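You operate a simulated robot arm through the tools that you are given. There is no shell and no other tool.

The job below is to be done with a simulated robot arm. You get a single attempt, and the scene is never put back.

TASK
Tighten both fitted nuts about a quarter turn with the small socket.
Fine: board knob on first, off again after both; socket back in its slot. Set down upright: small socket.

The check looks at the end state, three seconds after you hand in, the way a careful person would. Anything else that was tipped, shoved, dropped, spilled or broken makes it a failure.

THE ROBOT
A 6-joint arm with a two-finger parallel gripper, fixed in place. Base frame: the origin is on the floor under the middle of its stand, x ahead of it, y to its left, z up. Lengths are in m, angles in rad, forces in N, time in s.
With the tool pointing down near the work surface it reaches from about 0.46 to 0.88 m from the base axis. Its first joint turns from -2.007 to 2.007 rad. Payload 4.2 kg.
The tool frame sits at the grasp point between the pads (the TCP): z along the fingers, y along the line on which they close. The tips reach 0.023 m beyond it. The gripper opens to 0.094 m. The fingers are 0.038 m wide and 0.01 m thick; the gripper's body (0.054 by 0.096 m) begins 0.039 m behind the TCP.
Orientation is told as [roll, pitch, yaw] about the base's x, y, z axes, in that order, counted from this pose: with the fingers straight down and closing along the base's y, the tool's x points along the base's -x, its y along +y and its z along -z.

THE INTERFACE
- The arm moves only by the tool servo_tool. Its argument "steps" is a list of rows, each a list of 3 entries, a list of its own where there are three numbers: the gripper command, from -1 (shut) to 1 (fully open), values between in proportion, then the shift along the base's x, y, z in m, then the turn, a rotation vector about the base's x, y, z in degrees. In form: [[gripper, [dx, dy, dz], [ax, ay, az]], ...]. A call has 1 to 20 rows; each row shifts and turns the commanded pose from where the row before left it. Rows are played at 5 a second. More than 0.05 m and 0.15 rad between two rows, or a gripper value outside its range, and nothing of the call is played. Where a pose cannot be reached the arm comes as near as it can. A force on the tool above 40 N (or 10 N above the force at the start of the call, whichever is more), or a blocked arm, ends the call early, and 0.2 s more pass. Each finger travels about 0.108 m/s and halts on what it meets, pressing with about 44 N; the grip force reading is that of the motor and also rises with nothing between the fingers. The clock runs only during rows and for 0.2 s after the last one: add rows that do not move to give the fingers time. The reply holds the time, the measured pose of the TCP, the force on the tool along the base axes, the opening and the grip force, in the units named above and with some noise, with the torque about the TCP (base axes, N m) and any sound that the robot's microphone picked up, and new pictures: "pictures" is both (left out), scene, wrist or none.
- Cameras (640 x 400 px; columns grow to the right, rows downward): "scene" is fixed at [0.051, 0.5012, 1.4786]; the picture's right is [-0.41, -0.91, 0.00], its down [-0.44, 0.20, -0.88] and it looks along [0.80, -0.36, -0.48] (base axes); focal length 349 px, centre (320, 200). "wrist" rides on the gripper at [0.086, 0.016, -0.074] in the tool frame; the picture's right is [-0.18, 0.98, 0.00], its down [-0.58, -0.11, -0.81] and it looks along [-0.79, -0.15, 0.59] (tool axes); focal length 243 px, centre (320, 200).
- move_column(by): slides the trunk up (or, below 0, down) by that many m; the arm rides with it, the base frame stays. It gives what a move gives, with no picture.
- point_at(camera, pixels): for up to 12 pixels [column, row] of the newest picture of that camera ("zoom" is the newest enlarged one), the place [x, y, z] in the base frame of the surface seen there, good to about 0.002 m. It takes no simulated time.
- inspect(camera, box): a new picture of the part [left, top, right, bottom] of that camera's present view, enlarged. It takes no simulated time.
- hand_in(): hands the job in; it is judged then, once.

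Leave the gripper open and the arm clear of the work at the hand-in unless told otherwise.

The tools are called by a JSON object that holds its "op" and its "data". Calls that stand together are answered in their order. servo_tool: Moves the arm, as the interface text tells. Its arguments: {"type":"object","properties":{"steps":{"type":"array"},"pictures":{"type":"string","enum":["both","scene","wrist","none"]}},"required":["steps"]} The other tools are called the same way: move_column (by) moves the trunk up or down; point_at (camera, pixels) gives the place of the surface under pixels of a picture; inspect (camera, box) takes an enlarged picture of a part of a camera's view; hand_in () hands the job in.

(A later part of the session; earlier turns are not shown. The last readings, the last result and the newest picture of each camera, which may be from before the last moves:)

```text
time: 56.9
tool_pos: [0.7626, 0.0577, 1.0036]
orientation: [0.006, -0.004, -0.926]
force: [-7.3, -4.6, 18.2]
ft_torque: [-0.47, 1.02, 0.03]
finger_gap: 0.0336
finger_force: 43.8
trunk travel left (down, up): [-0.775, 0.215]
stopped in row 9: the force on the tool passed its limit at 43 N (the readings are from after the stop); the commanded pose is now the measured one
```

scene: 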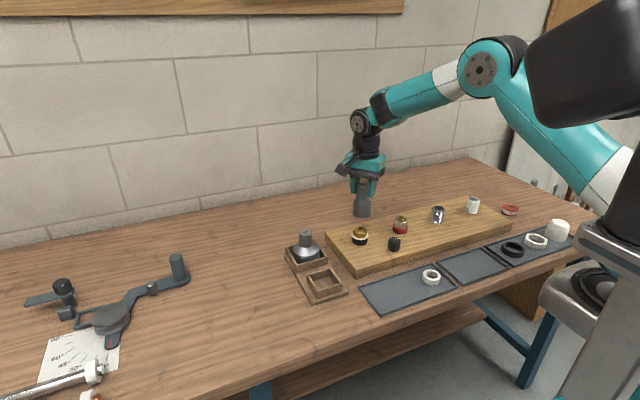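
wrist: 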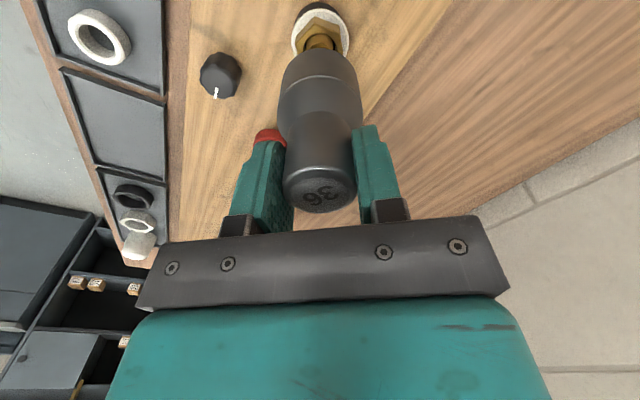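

It landed on the nut's rim, stopped at 43 N. The contact is at the -x side, pushing the socket toward -x, and the angle is at the edge of the play. I rise 6 mm, and look.

{"op": "servo_tool", "data": {"steps": [[-1, [0, 0, 0.003], [0, 0, 0]], [-1, [0, 0, 0.004], [0, 0, 3]], [-1, [0, 0, 0], [0, 0, 0]], [-1, [0, 0, 0], [0, 0, 0]]]}}

{"op": "inspect", "data": {"camera": "wrist", "box": [260, 10, 380, 130]}}

{"op": "inspect", "data": {"camera": "scene", "box": [340, 200, 390, 250]}}

{"op": "inspect", "data": {"camera": "wrist", "box": [275, 130, 365, 220]}}

```text
time: 57.9
tool_pos: [0.7626, 0.0592, 1.0081]
orientation: [0.005, -0.002, -0.873]
force: [-0.1, 0.2, -2.7]
ft_torque: [0.0, -0.03, 0.0]
finger_gap: 0.0339
finger_force: 44.1
trunk travel left (down, up): [-0.775, 0.215]
```

scene: 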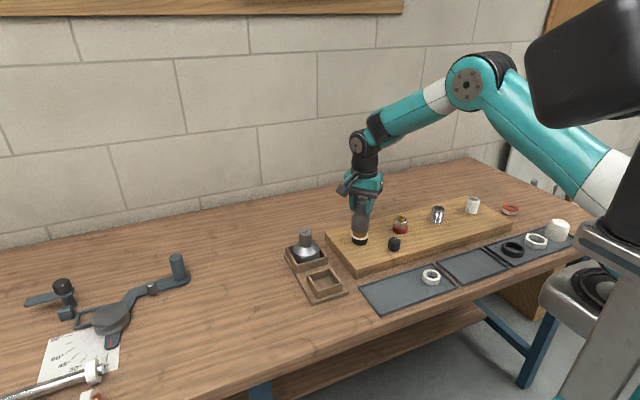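
wrist: 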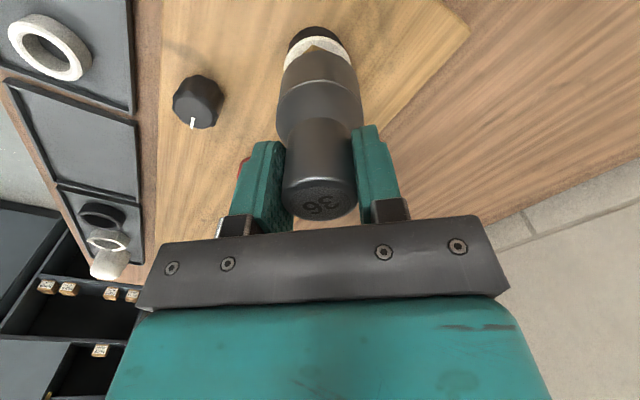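

```text
3.33 times, centred on (320, 70) of wrist
```

zoom: 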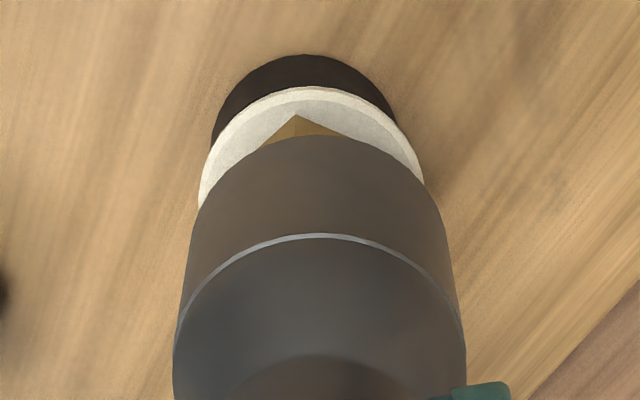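

```text
8.00 times, centred on (365, 225) of scene
```

zoom: 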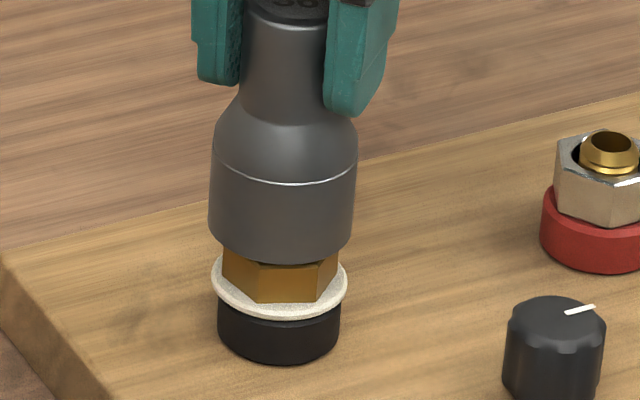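

```text
4.44 times, centred on (320, 175) of wrist
```

zoom: 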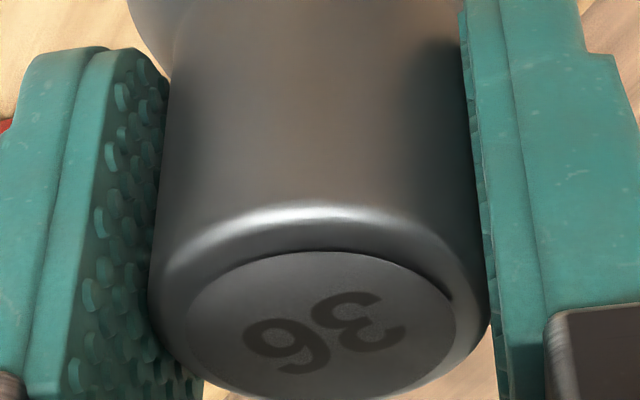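

The wrist view shows the socket ~2 mm off toward +x (ring centre at zoom column 311 vs socket 320), agreeing with the reading x=0.7626 against the nut's 0.7594. I shift (-0.0022, +0.0007) and look again.

{"op": "servo_tool", "data": {"steps": [[-1, [-0.0022, 0.0007, 0.002], [-0.29, 0.11, 0]], [-1, [0, 0, 0], [0, 0, 0]], [-1, [0, 0, 0], [0, 0, 0]]]}}

{"op": "inspect", "data": {"camera": "wrist", "box": [260, 10, 380, 130]}}

{"op": "inspect", "data": {"camera": "scene", "box": [340, 200, 390, 250]}}

```text
time: 58.7
tool_pos: [0.7597, 0.0593, 1.0099]
orientation: [0.0, -0.005, -0.873]
force: [-0.2, 0.1, -3.5]
ft_torque: [0.02, 0.06, 0.01]
finger_gap: 0.0335
finger_force: 44.2
trunk travel left (down, up): [-0.775, 0.215]
```

scene: 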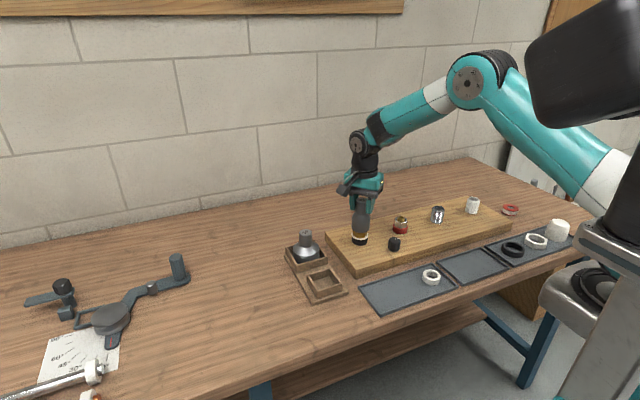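
wrist: 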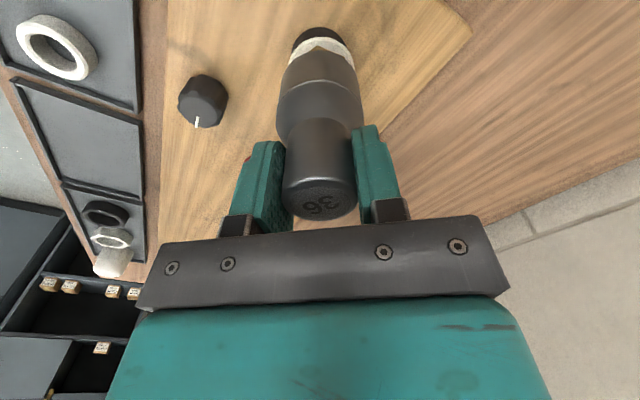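

```text
3.33 times, centred on (320, 70) of wrist
```

zoom: 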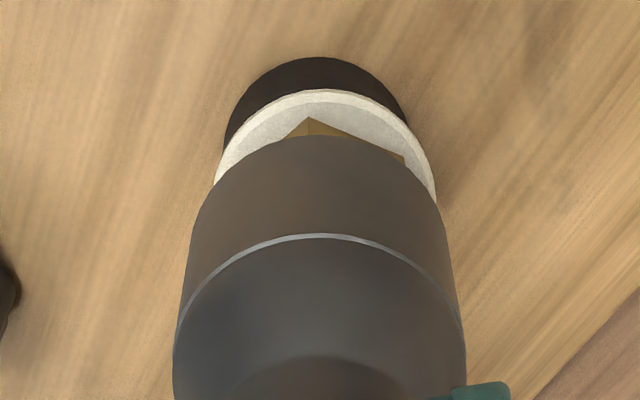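

```text
8.00 times, centred on (365, 225) of scene
```

zoom: 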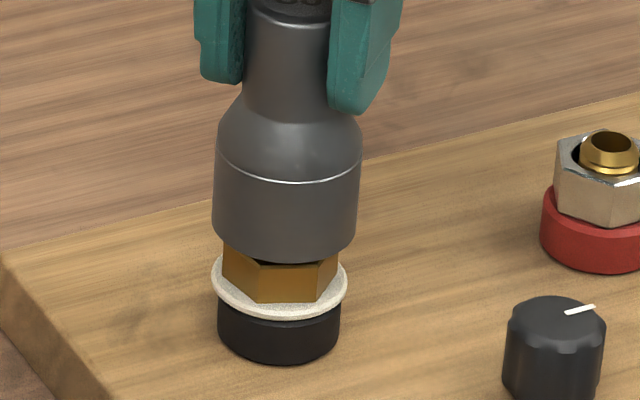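

Now the ring (214–436, centre 325) and collar (223–407, centre 315) bracket the socket's centre 320: well centred. I also take out a small residual tilt, then lower slowly.

{"op": "servo_tool", "data": {"steps": [[-1, [0, 0, -0.002], [0.2, 0.18, 0]], [-1, [0, 0, -0.002], [0, 0, 0]], [-1, [0, 0, -0.001], [0, 0, 0]], [-1, [0, 0, -0.001], [0, 0, 0]], [-1, [0, 0, -0.001], [0, 0, 0]], [-1, [0, 0, -0.001], [0, 0, 0]], [-1, [0, 0, 0], [0, 0, 0]]], "pictures": "none"}}

```text
time: 60.3
tool_pos: [0.7603, 0.0618, 1.003]
orientation: [0.002, -0.002, -0.874]
force: [-1.5, -1.7, 9.3]
ft_torque: [-0.25, -0.02, 0.0]
finger_gap: 0.0336
finger_force: 43.7
trunk travel left (down, up): [-0.775, 0.215]
```

Light contact (9 N) at z 1.003. I try small angle changes: first +2° (to -48°).

{"op": "servo_tool", "data": {"steps": [[-1, [0, 0, 0], [0, 0, 2]], [-1, [0, 0, 0], [0, 0, 0]]], "pictures": "none"}}

{"op": "servo_tool", "data": {"steps": [[-1, [0, 0, 0], [0, 0, 2]], [-1, [0, 0, 0], [0, 0, 0]]], "pictures": "none"}}

{"op": "servo_tool", "data": {"steps": [[-1, [0, 0, 0], [0, 0, 2]], [-1, [0, 0, 0], [0, 0, 0]]], "pictures": "none"}}

```text
time: 60.9
tool_pos: [0.7604, 0.0607, 1.004]
orientation: [0.003, -0.003, -0.837]
force: [-1.3, -1.5, 12.8]
ft_torque: [-0.33, -0.01, 0.0]
finger_gap: 0.0339
finger_force: 44.0
trunk travel left (down, up): [-0.775, 0.215]
```

```text
time: 61.5
tool_pos: [0.7609, 0.0595, 1.0037]
orientation: [0.002, -0.001, -0.802]
force: [-4.2, -0.5, 17.3]
ft_torque: [-0.3, 0.15, 0.0]
finger_gap: 0.0337
finger_force: 43.9
trunk travel left (down, up): [-0.775, 0.215]
```

```text
time: 62.1
tool_pos: [0.7607, 0.0598, 1.0034]
orientation: [0.001, -0.004, -0.768]
force: [-4.4, -0.9, 17.1]
ft_torque: [-0.38, 0.13, -0.04]
finger_gap: 0.0338
finger_force: 44.6
trunk travel left (down, up): [-0.775, 0.215]
```

The force rises that way, so I go back clockwise: to -50°, then -52°, -54°, -56°.

{"op": "servo_tool", "data": {"steps": [[-1, [0, 0, 0], [0, 0, -4]], [-1, [0, 0, 0], [0, 0, -4]], [-1, [0, 0, 0], [0, 0, 0]]], "pictures": "none"}}

{"op": "servo_tool", "data": {"steps": [[-1, [0, 0, 0], [0, 0, -2]], [-1, [0, 0, 0], [0, 0, 0]]], "pictures": "none"}}

{"op": "servo_tool", "data": {"steps": [[-1, [0, 0, 0], [0, 0, -2]], [-1, [0, 0, 0], [0, 0, 0]]], "pictures": "none"}}

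```text
time: 62.9
tool_pos: [0.7613, 0.0593, 1.0036]
orientation: [0.004, -0.003, -0.908]
force: [5.0, 3.1, 13.6]
ft_torque: [-0.05, -0.59, 0.13]
finger_gap: 0.0338
finger_force: 44.1
trunk travel left (down, up): [-0.775, 0.215]
```

```text
time: 63.5
tool_pos: [0.7615, 0.0603, 1.0025]
orientation: [0.002, -0.002, -0.942]
force: [5.3, 4.0, 18.1]
ft_torque: [0.05, -0.53, 0.06]
finger_gap: 0.0336
finger_force: 44.4
trunk travel left (down, up): [-0.775, 0.215]
```

```text
time: 64.1
tool_pos: [0.7612, 0.0596, 1.0035]
orientation: [0.004, -0.001, -0.976]
force: [7.8, 4.6, 22.1]
ft_torque: [0.01, -0.74, 0.08]
finger_gap: 0.0339
finger_force: 44.2
trunk travel left (down, up): [-0.775, 0.215]
```

The load is least near -50°, with contact at the (+x, -y) side, so I'm slightly over-corrected. I ease up, return to -50°, shift (+0.0007, -0.0005), and lower again.

{"op": "servo_tool", "data": {"steps": [[-1, [0, 0, 0.002], [0, 0, 3]], [-1, [0.0007, -0.0005, 0], [0, 0, 3]], [-1, [0, 0, -0.001], [0, 0, 0]], [-1, [0, 0, -0.001], [0, 0, 0]], [-1, [0, 0, 0], [0, 0, 0]]], "pictures": "none"}}

```text
time: 65.3
tool_pos: [0.7614, 0.0577, 1.0028]
orientation: [-0.001, 0.0, -0.873]
force: [-3.2, 0.5, 19.6]
ft_torque: [-0.21, 0.29, -0.01]
finger_gap: 0.0338
finger_force: 44.1
trunk travel left (down, up): [-0.775, 0.215]
```

Contact is now centred in x, still at the -y side. I ease up 1 mm and shift -0.0008 in y, then press again.

{"op": "servo_tool", "data": {"steps": [[-1, [0, 0, 0.0012], [0, 0, 0]], [-1, [-0.0002, -0.0008, 0], [0, 0, 0]], [-1, [0, 0, 0], [0, 0, 0]]], "pictures": "none"}}

{"op": "servo_tool", "data": {"steps": [[-1, [0, 0, -0.001], [0, 0, 0]], [-1, [0, 0, 0], [0, 0, 0]]], "pictures": "none"}}

```text
time: 66.1
tool_pos: [0.7617, 0.0584, 1.0035]
orientation: [0.0, 0.001, -0.873]
force: [-3.3, 3.0, 9.6]
ft_torque: [0.04, 0.22, -0.06]
finger_gap: 0.0339
finger_force: 43.4
trunk travel left (down, up): [-0.775, 0.215]
```

```text
time: 66.7
tool_pos: [0.7613, 0.0587, 1.0037]
orientation: [0.002, -0.001, -0.872]
force: [-3.5, 3.4, 19.6]
ft_torque: [-0.06, 0.33, -0.04]
finger_gap: 0.0333
finger_force: 43.9
trunk travel left (down, up): [-0.775, 0.215]
```

I suspect the angle: from the measured nut corners the socket should sit nearer -46°. I lift clear 2.5 mm, turn +4° to -46°, and lower again without dragging on the nut.

{"op": "servo_tool", "data": {"steps": [[-1, [0, 0, 0.003], [0, 0, 0]], [-1, [0, 0, 0], [0, 0, 4]], [-1, [0, 0, -0.001], [0, 0, 0]], [-1, [0, 0, -0.001], [0, 0, 0]], [-1, [0, 0, 0], [0, 0, 0]]], "pictures": "none"}}

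{"op": "servo_tool", "data": {"steps": [[-1, [0, 0, -0.001], [0, 0, 0]], [-1, [0, 0, 0], [0, 0, 0]]], "pictures": "none"}}

```text
time: 67.9
tool_pos: [0.7615, 0.0567, 1.0029]
orientation: [-0.002, 0.0, -0.803]
force: [0.0, -2.1, -2.3]
ft_torque: [-0.2, -0.03, 0.02]
finger_gap: 0.0334
finger_force: 44.0
trunk travel left (down, up): [-0.775, 0.215]
```

```text
time: 68.5
tool_pos: [0.7609, 0.0579, 1.0026]
orientation: [0.0, 0.001, -0.803]
force: [1.0, -3.4, -0.7]
ft_torque: [-0.22, -0.09, 0.02]
finger_gap: 0.0336
finger_force: 43.7
trunk travel left (down, up): [-0.775, 0.215]
```

Almost no vertical force now at the level that gave 19 N before: it is entering at -46°. I continue down in 1 mm rows.

{"op": "servo_tool", "data": {"steps": [[-1, [0, 0, -0.001], [0, 0, 0]], [-1, [0, 0, -0.001], [0, 0, 0]], [-1, [0, 0, -0.001], [0, 0, 0]], [-1, [0, 0, 0], [0, 0, 0]]], "pictures": "none"}}

```text
time: 69.5
tool_pos: [0.7619, 0.0587, 1.0004]
orientation: [0.0, 0.001, -0.803]
force: [-1.0, -2.7, -1.1]
ft_torque: [-0.25, 0.09, 0.03]
finger_gap: 0.0336
finger_force: 43.2
trunk travel left (down, up): [-0.775, 0.215]
```

It is entering freely. I nudge -0.0003 in y and lower 6 mm more (rim stays above the white ring).

{"op": "servo_tool", "data": {"steps": [[-1, [0, -0.0003, -0.0015], [0, 0, 0]], [-1, [0, 0, -0.0015], [0, 0, 0]], [-1, [0, 0, -0.0015], [0, 0, 0]], [-1, [0, 0, -0.0015], [0, 0, 0]], [-1, [0, 0, 0], [0, 0, 0]]], "pictures": "none"}}

```text
time: 70.7
tool_pos: [0.7618, 0.0575, 0.9927]
orientation: [0.0, -0.001, -0.803]
force: [0.7, -0.6, -2.2]
ft_torque: [0.0, -0.03, -0.01]
finger_gap: 0.0338
finger_force: 43.7
trunk travel left (down, up): [-0.775, 0.215]
```

Engaged and free at -46°. Earlier, driving to -55° left the nut at about -82°, so I turn clockwise to -63° to bring it to about -90°.

{"op": "servo_tool", "data": {"steps": [[-1, [0, 0, 0], [0, 0, -3]], [-1, [0, 0, 0], [0, 0, -3]], [-1, [0, 0, 0], [0, 0, -3]], [-1, [0, 0, 0], [0, 0, -3]], [-1, [0, 0, 0], [0, 0, -3]], [-1, [0, 0, 0], [0, 0, -2]], [-1, [0, 0, 0], [0, 0, 0]]], "pictures": "wrist"}}

{"op": "inspect", "data": {"camera": "wrist", "box": [275, 130, 365, 220]}}

```text
time: 72.3
tool_pos: [0.7609, 0.0573, 0.9935]
orientation: [-0.002, -0.001, -1.1]
force: [1.2, -1.3, 0.0]
ft_torque: [-0.16, -0.16, 0.04]
finger_gap: 0.0337
finger_force: 43.9
trunk travel left (down, up): [-0.775, 0.215]
```

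wrist: 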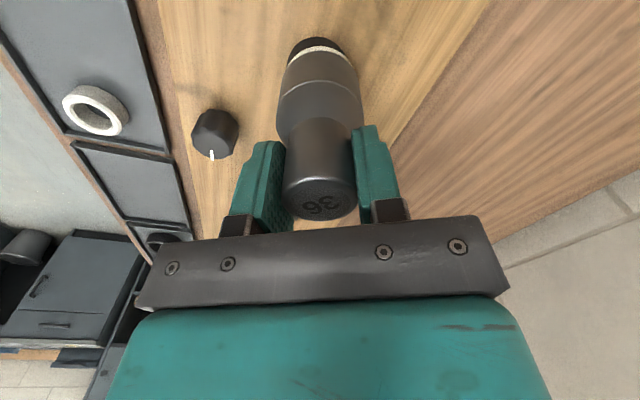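

```text
4.44 times, centred on (320, 175) of wrist
```

zoom: 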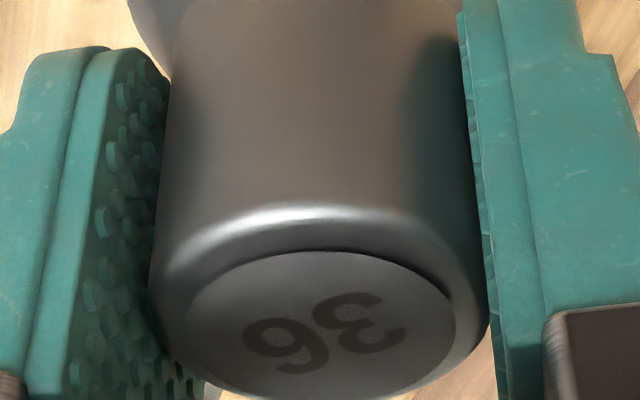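

The nut was driven on with the socket (text angle unchanged). I relieve +4°, lift clear, and carry the socket over to the steel nut while turning back toward +36°.

{"op": "servo_tool", "data": {"steps": [[-1, [0, 0, 0], [0, 0, 4]], [-1, [0, 0, 0.005], [0, 0, 0]], [-1, [0, 0, 0.015], [0, 0, 0]], [-1, [0, 0, 0.022], [0, 0, 0]], [-1, [0, 0, 0.025], [0, 0, 0]], [-1, [0, -0.0115, 0], [0, 0, 7.9]], [-1, [0, -0.0115, 0], [0, 0, 7.9]], [-1, [0, -0.0115, 0], [0, 0, 7.9]], [-1, [0, -0.0115, 0], [0, 0, 7.9]], [-1, [0, -0.0115, 0], [0, 0, 7.9]], [-1, [0, -0.0115, 0], [0, 0, 7.9]], [-1, [0, -0.0115, 0], [0, 0, 7.9]], [-1, [0, -0.0115, 0], [0, 0, 7.9]], [-1, [0, -0.0115, 0], [0, 0, 7.9]], [-1, [0, -0.0115, 0], [0, 0, 7.9]], [-1, [0, -0.0115, 0], [0, 0, 7.9]], [-1, [0.0006, -0.0122, 0], [0, 0, 8.1]], [-1, [0, 0, 0], [0, 0, 0]], [-1, [0, 0, 0], [0, 0, 0]]]}}

{"op": "inspect", "data": {"camera": "scene", "box": [342, 215, 380, 248]}}

```text
time: 76.3
tool_pos: [0.7599, -0.0795, 1.0595]
orientation: [-0.001, 0.001, 0.629]
force: [0.6, 0.4, -2.2]
ft_torque: [0.02, 0.01, 0.03]
finger_gap: 0.0336
finger_force: 44.9
trunk travel left (down, up): [-0.775, 0.215]
```

scene: 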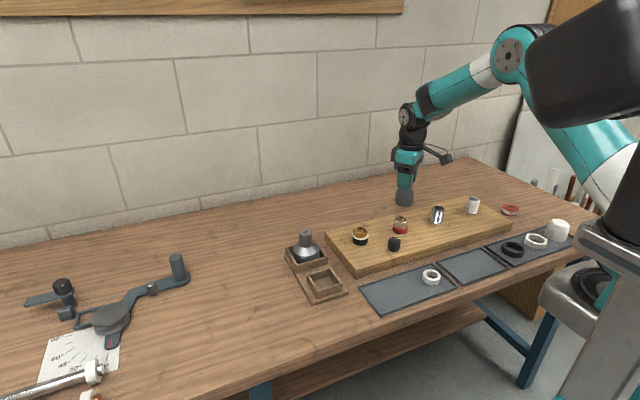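
wrist: 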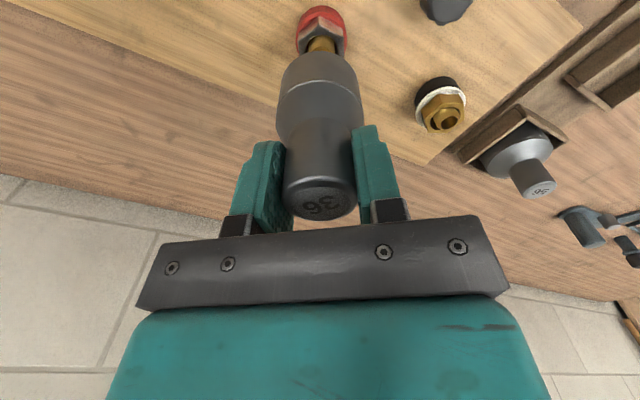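

```text
12.12 times, centred on (361, 232) of scene
```

zoom: 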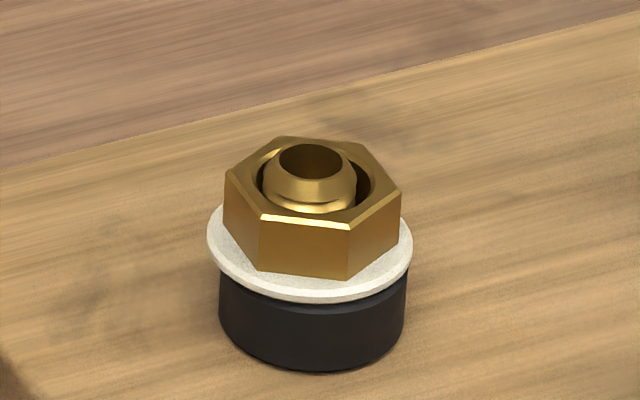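

I'm above the steel nut. I measure the brass nut's corners in this zoom: (229,172), (276,138), (364,141), (399,190), (349,224), (262,214); then I'll enlarge it in the wrist view.

{"op": "point_at", "data": {"camera": "zoom", "pixels": [[230, 173], [277, 139], [362, 142], [398, 191], [349, 223], [262, 215], [311, 165], [300, 295], [212, 245], [408, 250], [300, 330], [240, 340]]}}

{"op": "inspect", "data": {"camera": "wrist", "box": [405, 70, 475, 140]}}

```text
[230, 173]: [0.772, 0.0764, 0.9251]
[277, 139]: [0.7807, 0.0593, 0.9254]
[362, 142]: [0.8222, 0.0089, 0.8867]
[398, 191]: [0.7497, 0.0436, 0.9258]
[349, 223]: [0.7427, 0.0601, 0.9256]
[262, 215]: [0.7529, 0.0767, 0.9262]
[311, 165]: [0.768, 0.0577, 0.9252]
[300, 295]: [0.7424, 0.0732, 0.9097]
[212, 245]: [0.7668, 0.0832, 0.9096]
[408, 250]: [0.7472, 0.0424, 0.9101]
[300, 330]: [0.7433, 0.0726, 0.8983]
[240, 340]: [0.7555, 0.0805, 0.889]
```

```text
5.71 times, centred on (440, 105) of wrist
```

zoom: 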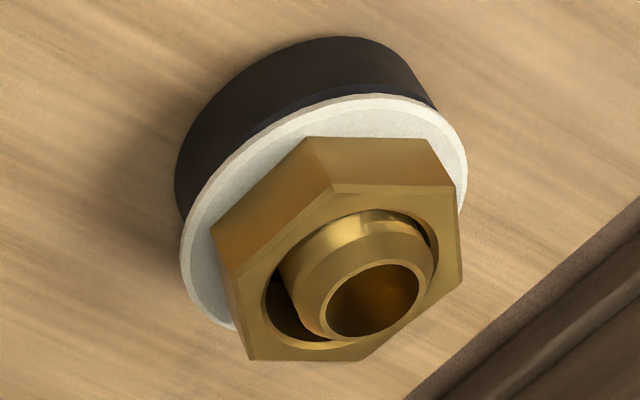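

The brass nut now stands at about -3° (mod 60): roughly 92° clockwise in all — good. Now the steel nut: same starting hex angle, tool at +36°. I lower to just above it and check centring.

{"op": "servo_tool", "data": {"steps": [[-1, [0, 0, -0.02], [0, 0, 0]], [-1, [0, 0, -0.015], [0, 0, 0]], [-1, [0, 0, -0.012], [0, 0, 0]], [-1, [0, 0, 0], [0, 0, 0]], [-1, [0, 0, 0], [0, 0, 0]]]}}

{"op": "inspect", "data": {"camera": "wrist", "box": [260, 10, 380, 130]}}

{"op": "inspect", "data": {"camera": "scene", "box": [380, 190, 430, 240]}}

```text
time: 77.5
tool_pos: [0.7608, -0.0815, 1.0137]
orientation: [0.0, 0.0, 0.628]
force: [0.3, 0.1, -2.1]
ft_torque: [0.03, -0.01, 0.0]
finger_gap: 0.0336
finger_force: 44.1
trunk travel left (down, up): [-0.775, 0.215]
```

scene: 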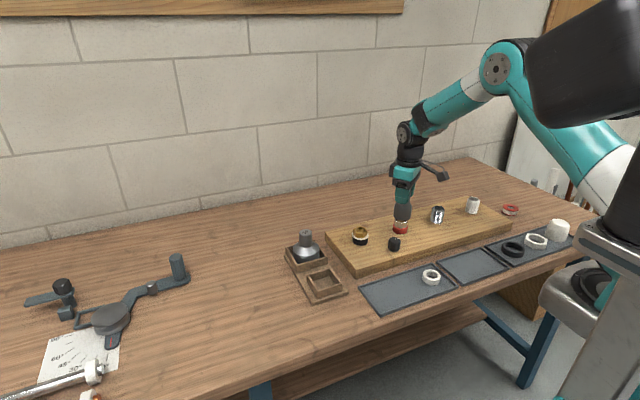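
wrist: 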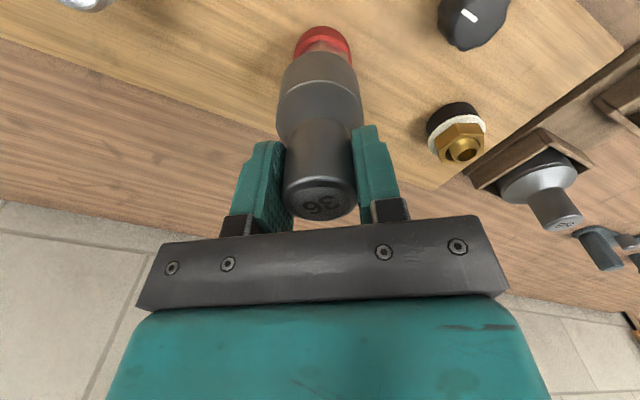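

```text
3.33 times, centred on (320, 70) of wrist
```

zoom: 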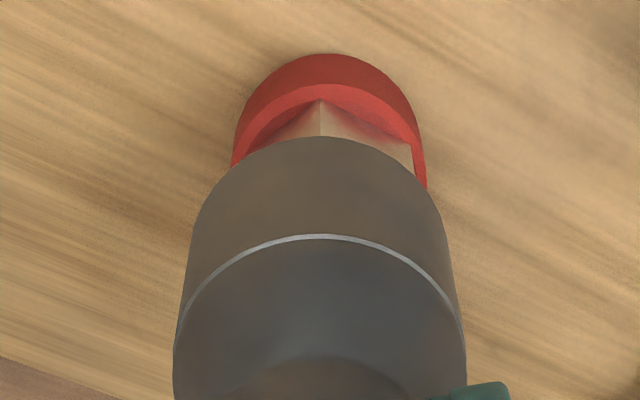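

```text
8.00 times, centred on (405, 215) of scene
```

zoom: 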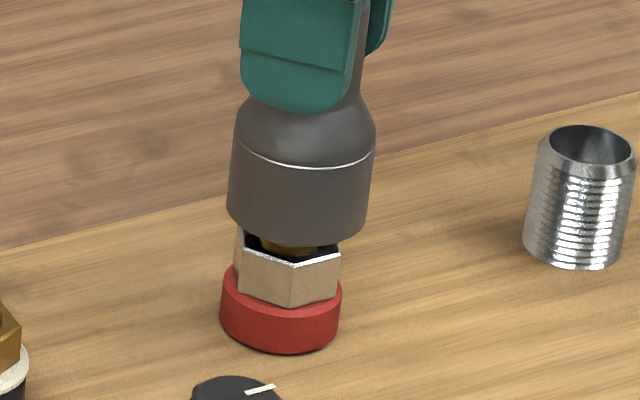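

Wrist zoom: collar centre at 329.5 vs socket 320, and the scene view agrees: the socket is ~1.7 mm too far in -y. I shift (-0.0003, +0.0016) and lower to just above the nut top, then gently further.

{"op": "servo_tool", "data": {"steps": [[-1, [-0.0003, 0.0016, 0], [0, 0, 0]], [-1, [0, 0, -0.004], [0, 0, 0]], [-1, [0, 0, -0.003], [0, 0, 0]], [-1, [0, 0, -0.002], [0, 0, 0]], [-1, [0, 0, -0.001], [0, 0, 0]], [-1, [0, 0, -0.001], [0, 0, 0]], [-1, [0, 0, 0], [0, 0, 0]]], "pictures": "wrist"}}

{"op": "inspect", "data": {"camera": "wrist", "box": [260, 10, 380, 130]}}

```text
time: 79.1
tool_pos: [0.7616, -0.0785, 1.0031]
orientation: [0.0, -0.003, 0.628]
force: [-1.5, 1.7, 10.7]
ft_torque: [0.31, 0.17, 0.02]
finger_gap: 0.0335
finger_force: 44.0
trunk travel left (down, up): [-0.775, 0.215]
```

wrist: 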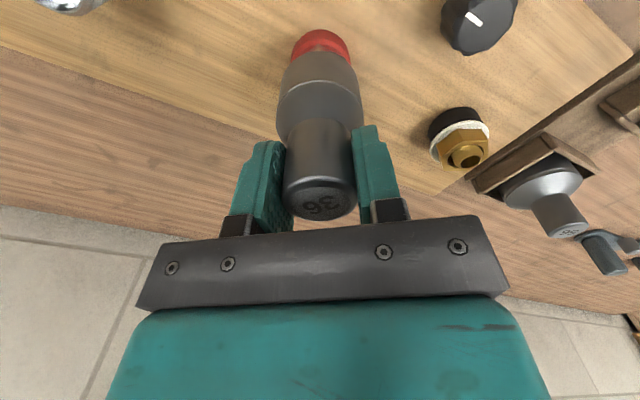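

```text
3.33 times, centred on (320, 70) of wrist
```

zoom: 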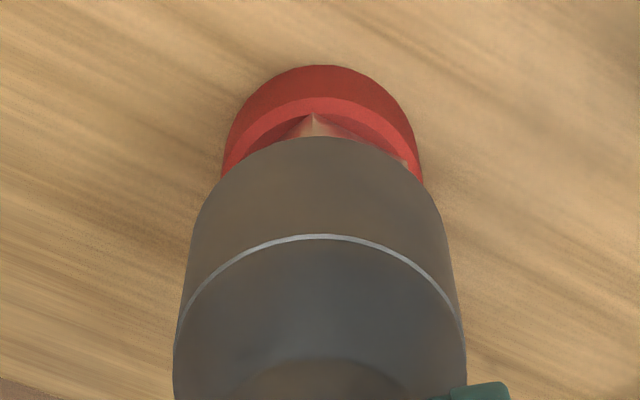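

Light contact (10.7 N), toward the +y side. I lift 2 mm, turn +2° to +38°, and shift +0.0004 in y, then lower again.

{"op": "servo_tool", "data": {"steps": [[-1, [0, 0, 0.002], [0, 0, 0]], [-1, [0, 0.0004, 0], [0, 0, 2]], [-1, [0, 0, -0.001], [0, 0, 0]], [-1, [0, 0, -0.001], [0, 0, 0]], [-1, [0, 0, 0], [0, 0, 0]]], "pictures": "none"}}

```text
time: 80.3
tool_pos: [0.7611, -0.0788, 1.0035]
orientation: [0.001, -0.003, 0.663]
force: [-2.5, -0.7, 10.7]
ft_torque: [0.13, 0.18, 0.06]
finger_gap: 0.0335
finger_force: 44.3
trunk travel left (down, up): [-0.775, 0.215]
```

Contact still at the +y side. I ease up 1 mm, shift +0.0007 in y, and press again.

{"op": "servo_tool", "data": {"steps": [[-1, [0, 0, 0.0015], [0, 0, 0]], [-1, [-0.0003, 0.0007, 0], [0, 0, 0]], [-1, [0, 0, -0.0015], [0, 0, 0]], [-1, [0, 0, 0], [0, 0, 0]]], "pictures": "none"}}

```text
time: 81.3
tool_pos: [0.7622, -0.0788, 1.004]
orientation: [0.001, -0.001, 0.665]
force: [-1.5, -2.1, 13.2]
ft_torque: [0.08, 0.17, 0.01]
finger_gap: 0.0334
finger_force: 43.9
trunk travel left (down, up): [-0.775, 0.215]
```

The load didn't ease, so position isn't the only issue. I go back -0.0007 in y and test angles: first +41°, lifting clear for each turn.

{"op": "servo_tool", "data": {"steps": [[-1, [0, 0, 0.002], [0, 0, 0]], [-1, [0, -0.0007, 0], [0, 0, 3]], [-1, [0, 0, -0.001], [0, 0, 0]], [-1, [0, 0, -0.001], [0, 0, 0]], [-1, [0, 0, 0], [0, 0, 0]]], "pictures": "none"}}

{"op": "servo_tool", "data": {"steps": [[-1, [0, 0, 0.002], [0, 0, 0]], [-1, [0, 0, 0], [0, 0, -7]], [-1, [0, 0, -0.001], [0, 0, 0]], [-1, [0, 0, -0.001], [0, 0, 0]], [-1, [0, 0, 0], [0, 0, 0]]], "pictures": "none"}}

```text
time: 82.5
tool_pos: [0.7615, -0.0786, 1.0014]
orientation: [0.001, 0.0, 0.716]
force: [0.6, -0.3, -2.2]
ft_torque: [0.0, -0.01, -0.02]
finger_gap: 0.0335
finger_force: 44.0
trunk travel left (down, up): [-0.775, 0.215]
```

```text
time: 83.7
tool_pos: [0.7608, -0.0778, 1.003]
orientation: [-0.001, -0.001, 0.594]
force: [-0.4, 0.2, 5.5]
ft_torque: [0.16, 0.06, -0.01]
finger_gap: 0.0335
finger_force: 43.8
trunk travel left (down, up): [-0.775, 0.215]
```

At +41° there was no contact; at +34° there is. I go back to +41° and lower on.

{"op": "servo_tool", "data": {"steps": [[-1, [0, 0, 0.002], [0, 0, 0]], [-1, [0, 0, 0], [0, 0, 7]], [-1, [0, 0, -0.001], [0, 0, 0]], [-1, [0, 0, -0.001], [0, 0, 0]], [-1, [0, 0, -0.001], [0, 0, 0]], [-1, [0, 0, -0.001], [0, 0, 0]], [-1, [0, 0, 0], [0, 0, 0]]], "pictures": "none"}}

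```text
time: 85.3
tool_pos: [0.7608, -0.0796, 1.0005]
orientation: [0.001, 0.001, 0.716]
force: [0.5, -0.1, -1.9]
ft_torque: [-0.01, 0.01, 0.03]
finger_gap: 0.0336
finger_force: 44.1
trunk travel left (down, up): [-0.775, 0.215]
```

It is going in with no force. I lower 8 mm more in small rows (rim stays above the red collar).

{"op": "servo_tool", "data": {"steps": [[-1, [0, 0, -0.002], [0, 0, 0]], [-1, [0, 0, -0.002], [0, 0, 0]], [-1, [0, 0, -0.002], [0, 0, 0]], [-1, [0, 0, -0.002], [0, 0, 0]], [-1, [0, 0, 0], [0, 0, 0]]], "pictures": "wrist"}}

{"op": "inspect", "data": {"camera": "wrist", "box": [260, 10, 380, 130]}}

```text
time: 86.5
tool_pos: [0.7602, -0.0786, 0.9938]
orientation: [0.0, 0.001, 0.715]
force: [-0.3, 0.1, -2.6]
ft_torque: [-0.03, 0.02, -0.01]
finger_gap: 0.0336
finger_force: 43.3
trunk travel left (down, up): [-0.775, 0.215]
```

wrist: 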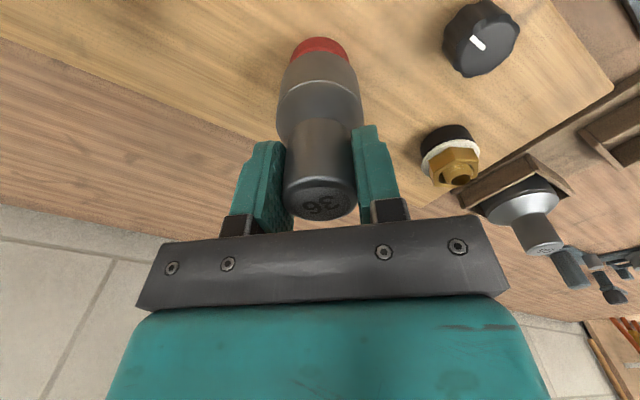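

```text
3.33 times, centred on (320, 70) of wrist
```

zoom: 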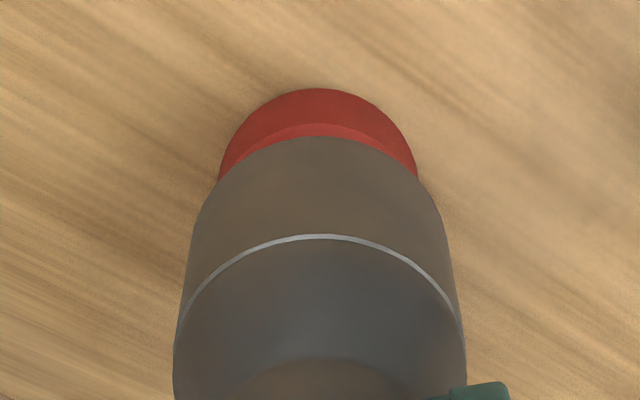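

Engaged by ~10 mm. I lower 2 mm more, then turn clockwise; for the brass nut, driving to -63° gave ~92°, so here I aim for about -61°. First 35°.

{"op": "servo_tool", "data": {"steps": [[-1, [0, 0, -0.002], [0, 0, 0]], [-1, [0, 0, 0], [0, 0, -5]], [-1, [0, 0, 0], [0, 0, -5]], [-1, [0, 0, 0], [0, 0, -5]], [-1, [0, 0, 0], [0, 0, -5]], [-1, [0, 0, 0], [0, 0, -5]], [-1, [0, 0, 0], [0, 0, -5]], [-1, [0, 0, 0], [0, 0, -5]], [-1, [0, 0, 0], [0, 0, 0]]], "pictures": "none"}}

```text
time: 88.5
tool_pos: [0.762, -0.0781, 0.9895]
orientation: [0.002, 0.0, 0.104]
force: [0.2, 1.2, -2.4]
ft_torque: [0.12, -0.07, 0.02]
finger_gap: 0.0335
finger_force: 44.4
trunk travel left (down, up): [-0.775, 0.215]
```

Forces stay small at +6°. I continue 35° more.

{"op": "servo_tool", "data": {"steps": [[-1, [0, 0, 0], [0, 0, -5]], [-1, [0, 0, 0], [0, 0, -5]], [-1, [0, 0, 0], [0, 0, -5]], [-1, [0, 0, 0], [0, 0, -5]], [-1, [0, 0, 0], [0, 0, -5]], [-1, [0, 0, 0], [0, 0, -5]], [-1, [0, 0, 0], [0, 0, -5]], [-1, [0, 0, 0], [0, 0, 0]]], "pictures": "wrist"}}

```text
time: 90.3
tool_pos: [0.7609, -0.0787, 0.9908]
orientation: [-0.001, 0.0, -0.507]
force: [-0.2, 1.4, -0.7]
ft_torque: [0.07, -0.04, 0.01]
finger_gap: 0.0336
finger_force: 43.9
trunk travel left (down, up): [-0.775, 0.215]
```

wrist: 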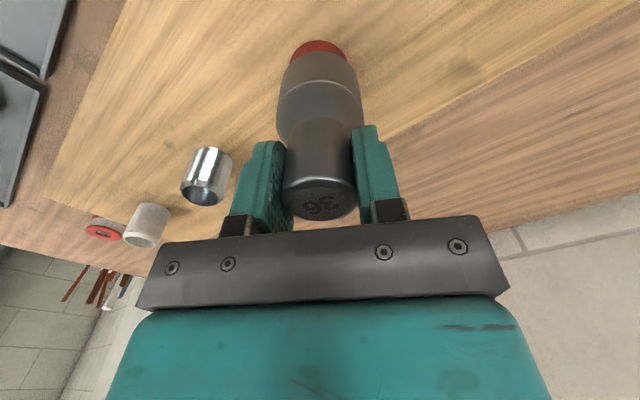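

At -29°, calm. I turn the last 32° to -61°.

{"op": "servo_tool", "data": {"steps": [[-1, [0, 0, 0], [0, 0, -5]], [-1, [0, 0, 0], [0, 0, -5]], [-1, [0, 0, 0], [0, 0, -5]], [-1, [0, 0, 0], [0, 0, -5]], [-1, [0, 0, 0], [0, 0, -5]], [-1, [0, 0, 0], [0, 0, -5]], [-1, [0, 0, 0], [0, 0, -2]], [-1, [0, 0, 0], [0, 0, 0]]], "pictures": "wrist"}}

{"op": "inspect", "data": {"camera": "wrist", "box": [260, 10, 380, 130]}}

```text
time: 92.1
tool_pos: [0.7613, -0.0782, 0.9901]
orientation: [-0.001, -0.001, -1.066]
force: [0.7, 0.1, -3.6]
ft_torque: [-0.01, -0.04, -0.02]
finger_gap: 0.0338
finger_force: 43.7
trunk travel left (down, up): [-0.775, 0.215]
```

wrist: 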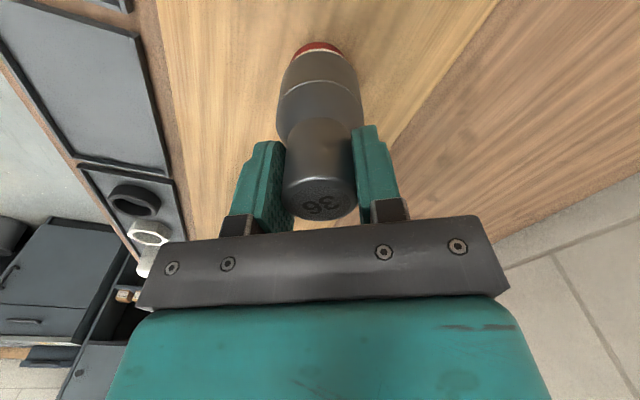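

```text
3.33 times, centred on (320, 70) of wrist
```

zoom: 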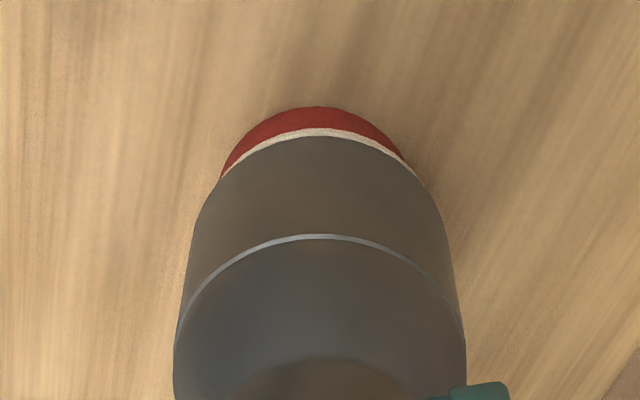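

A white ring has pressed out under the steel nut too. I relieve +4°, lift straight up, and check the nut's angle.

{"op": "servo_tool", "data": {"steps": [[-1, [0, 0, 0], [0, 0, 4]], [-1, [0, 0, 0.005], [0, 0, 0]], [-1, [0, 0, 0.015], [0, 0, 0]], [-1, [0, 0, 0.022], [0, 0, 0]], [-1, [0, 0, 0.028], [0, 0, 0]], [-1, [0, 0, 0], [0, 0, 0]]]}}

{"op": "inspect", "data": {"camera": "scene", "box": [382, 205, 420, 238]}}

```text
time: 93.5
tool_pos: [0.7606, -0.0797, 1.0604]
orientation: [-0.001, 0.001, -0.996]
force: [1.5, -0.6, -2.2]
ft_torque: [0.0, -0.02, -0.02]
finger_gap: 0.0336
finger_force: 43.8
trunk travel left (down, up): [-0.775, 0.215]
```

scene: 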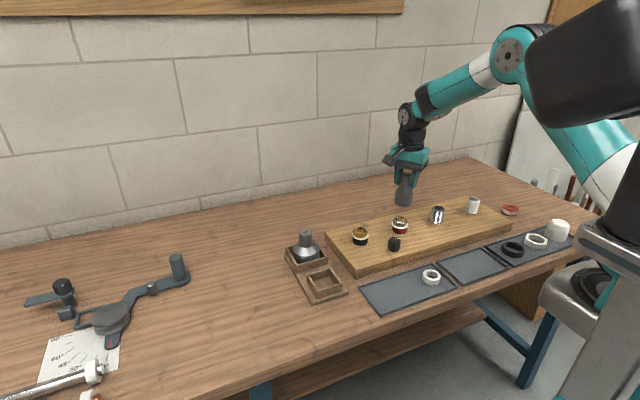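
wrist: 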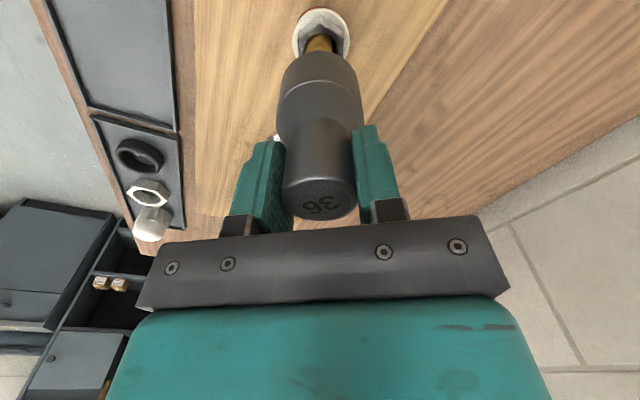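

```text
12.12 times, centred on (401, 222) of scene
```

zoom: 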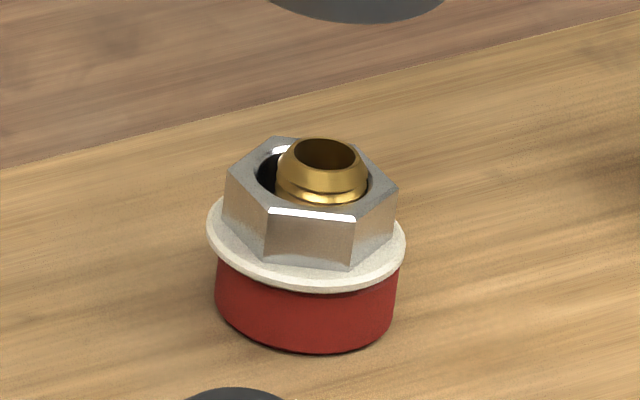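

I measure the steel nut's top corners here: (229,179), (273,138), (356,145), (396,187), (356,215), (270,209).

{"op": "point_at", "data": {"camera": "zoom", "pixels": [[230, 179], [274, 139], [358, 146], [395, 187], [355, 215], [270, 209], [320, 155], [310, 280], [210, 230], [402, 243], [300, 320], [250, 150]]}}

{"op": "inspect", "data": {"camera": "wrist", "box": [285, 0, 357, 55]}}

```text
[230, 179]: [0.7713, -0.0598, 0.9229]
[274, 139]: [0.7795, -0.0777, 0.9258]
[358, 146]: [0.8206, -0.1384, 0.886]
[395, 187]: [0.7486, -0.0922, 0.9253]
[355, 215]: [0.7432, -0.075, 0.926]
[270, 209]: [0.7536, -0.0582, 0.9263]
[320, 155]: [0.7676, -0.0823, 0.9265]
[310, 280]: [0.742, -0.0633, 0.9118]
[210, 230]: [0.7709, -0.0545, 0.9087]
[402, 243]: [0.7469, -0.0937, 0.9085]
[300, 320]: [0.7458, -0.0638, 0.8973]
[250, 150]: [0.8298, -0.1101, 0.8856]
```

```text
7.27 times, centred on (321, 28) of wrist
```

zoom: 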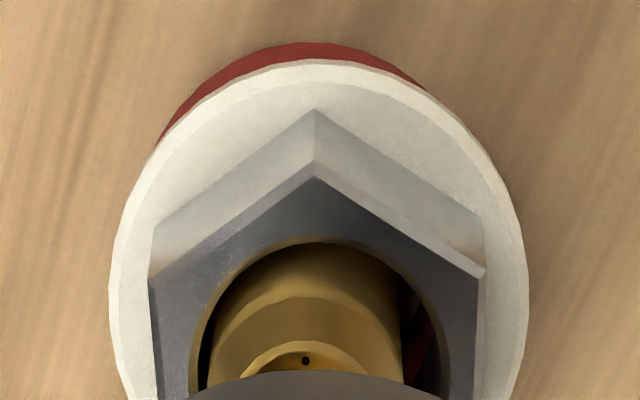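

I cross-check the centre and angle from this wrist zoom: near corners (313,178), (150,285), (480,275), ring edges and stud.

{"op": "point_at", "data": {"camera": "zoom", "pixels": [[313, 181], [153, 288], [477, 278], [316, 115], [158, 235], [475, 222], [320, 68], [115, 290], [525, 290], [300, 48], [305, 250], [305, 340]]}}

{"op": "point_at", "data": {"camera": "scene", "pixels": [[401, 217], [394, 218], [407, 219], [401, 230], [393, 227], [407, 227], [400, 233], [403, 216]]}}

```text
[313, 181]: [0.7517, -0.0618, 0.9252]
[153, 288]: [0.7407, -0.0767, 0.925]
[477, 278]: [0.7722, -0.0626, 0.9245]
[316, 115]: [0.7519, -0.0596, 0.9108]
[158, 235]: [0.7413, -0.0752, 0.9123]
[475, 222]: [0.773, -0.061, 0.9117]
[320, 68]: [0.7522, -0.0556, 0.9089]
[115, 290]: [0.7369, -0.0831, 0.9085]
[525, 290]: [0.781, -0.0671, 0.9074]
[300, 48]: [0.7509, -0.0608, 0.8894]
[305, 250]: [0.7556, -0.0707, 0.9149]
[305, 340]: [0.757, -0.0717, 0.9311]
```

```text
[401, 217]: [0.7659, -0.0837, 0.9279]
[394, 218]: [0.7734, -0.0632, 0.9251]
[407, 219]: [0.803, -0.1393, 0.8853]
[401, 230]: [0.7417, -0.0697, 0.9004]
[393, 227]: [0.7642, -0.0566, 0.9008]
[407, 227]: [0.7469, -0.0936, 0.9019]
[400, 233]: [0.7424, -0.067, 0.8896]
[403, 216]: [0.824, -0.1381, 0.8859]
```

The steel nut stands at about -4.5° (mod 60): ~94° clockwise, centre unmoved. Both nuts done. Next the socket goes back; I measure the empty slot in the scene view.

{"op": "inspect", "data": {"camera": "scene", "box": [295, 260, 355, 305]}}

```text
8.89 times, centred on (325, 282) of scene
```

zoom: 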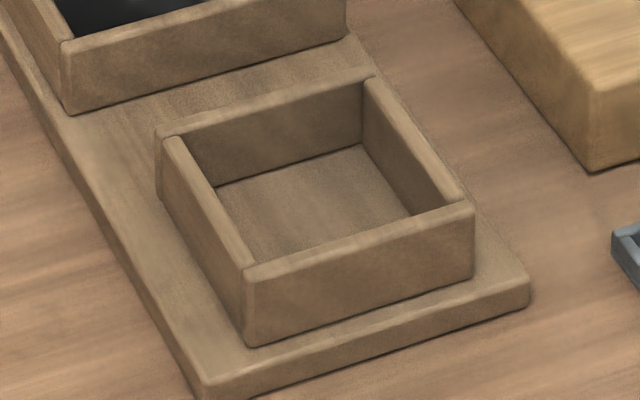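

I point at the slot's top faces: left wall, right wall, near wall and far wall, and their inner edges.

{"op": "point_at", "data": {"camera": "zoom", "pixels": [[205, 195], [217, 195], [412, 138], [403, 140], [360, 242], [352, 236], [270, 106], [272, 113], [295, 200], [240, 195], [400, 212], [350, 155]]}}

{"op": "point_at", "data": {"camera": "zoom", "pixels": [[248, 275], [470, 210], [165, 128], [370, 80], [175, 145], [460, 198], [218, 186], [362, 146], [410, 214], [262, 250], [255, 330], [470, 270]]}}

```text
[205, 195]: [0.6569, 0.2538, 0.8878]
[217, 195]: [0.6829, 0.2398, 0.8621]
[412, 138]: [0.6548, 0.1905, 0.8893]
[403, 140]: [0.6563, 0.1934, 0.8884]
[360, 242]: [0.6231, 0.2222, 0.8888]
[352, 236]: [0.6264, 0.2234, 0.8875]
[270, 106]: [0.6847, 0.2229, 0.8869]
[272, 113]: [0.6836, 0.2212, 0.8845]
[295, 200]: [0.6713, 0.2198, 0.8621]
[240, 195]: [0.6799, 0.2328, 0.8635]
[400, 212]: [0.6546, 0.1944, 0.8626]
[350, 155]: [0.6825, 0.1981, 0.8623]
```

```text
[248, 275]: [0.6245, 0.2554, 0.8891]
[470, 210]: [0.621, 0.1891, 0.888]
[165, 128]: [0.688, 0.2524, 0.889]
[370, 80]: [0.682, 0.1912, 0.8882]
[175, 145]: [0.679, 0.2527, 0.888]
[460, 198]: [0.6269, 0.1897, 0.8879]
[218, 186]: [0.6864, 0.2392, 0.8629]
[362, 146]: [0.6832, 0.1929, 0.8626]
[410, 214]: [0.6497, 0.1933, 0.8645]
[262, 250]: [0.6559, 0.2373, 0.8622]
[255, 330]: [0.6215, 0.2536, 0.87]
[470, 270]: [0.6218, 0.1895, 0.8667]
```

The slot's inner space is about x 0.6265–0.683, y 0.1935–0.2475 (centre ≈ (0.6547, 0.2205)). I carry the socket back high over the slot while turning to yaw 0.

{"op": "servo_tool", "data": {"steps": [[-1, [-0.00876, 0.02487, 0.002], [0, 0, 4.76]], [-1, [-0.00876, 0.02487, 0], [0, 0, 4.76]], [-1, [-0.00876, 0.02487, 0], [0, 0, 4.76]], [-1, [-0.00876, 0.02487, 0], [0, 0, 4.76]], [-1, [-0.00876, 0.02487, 0], [0, 0, 4.76]], [-1, [-0.00876, 0.02487, 0], [0, 0, 4.76]], [-1, [-0.00876, 0.02487, 0], [0, 0, 4.76]], [-1, [-0.00876, 0.02487, 0], [0, 0, 4.76]], [-1, [-0.00876, 0.02487, 0], [0, 0, 4.76]], [-1, [-0.00876, 0.02487, 0], [0, 0, 4.76]], [-1, [-0.00876, 0.02487, 0], [0, 0, 4.76]], [-1, [-0.00876, 0.02487, 0], [0, 0, 4.7]], [-1, [0, 0, 0], [0, 0, 0]], [-1, [0, 0, 0], [0, 0, 0]]]}}

{"op": "inspect", "data": {"camera": "scene", "box": [290, 205, 360, 305]}}

{"op": "inspect", "data": {"camera": "wrist", "box": [250, 0, 390, 130]}}

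```text
time: 96.5
tool_pos: [0.6565, 0.2204, 1.0607]
orientation: [0.0, 0.001, 0.003]
force: [0.0, -0.1, -1.7]
ft_torque: [-0.01, -0.01, -0.02]
finger_gap: 0.0333
finger_force: 43.6
trunk travel left (down, up): [-0.775, 0.215]
```

scene: 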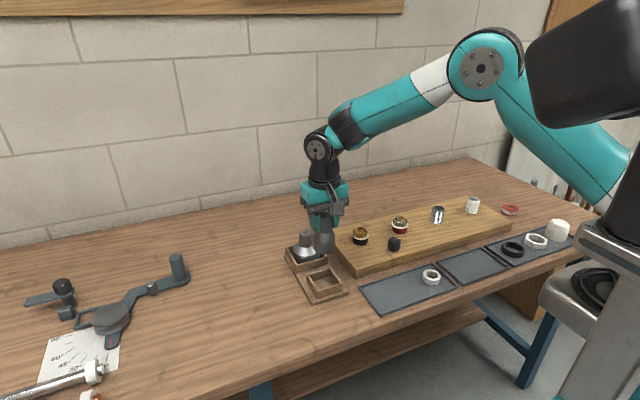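
wrist: 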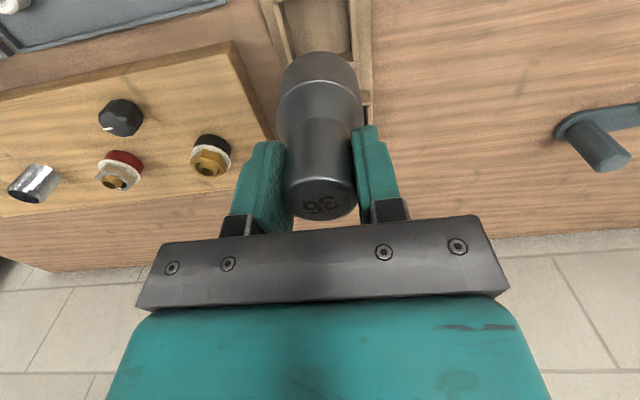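

```text
4.00 times, centred on (325, 255) of scene
```

zoom: 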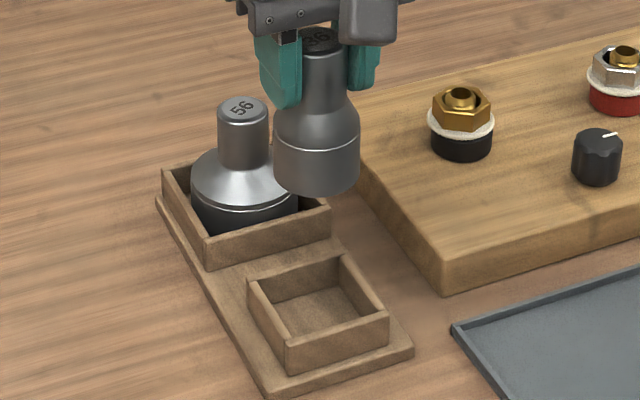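

```text
3.08 times, centred on (320, 65) of wrist
```

zoom: 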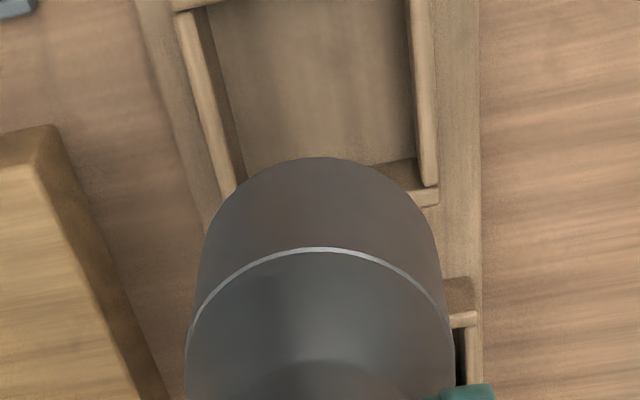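

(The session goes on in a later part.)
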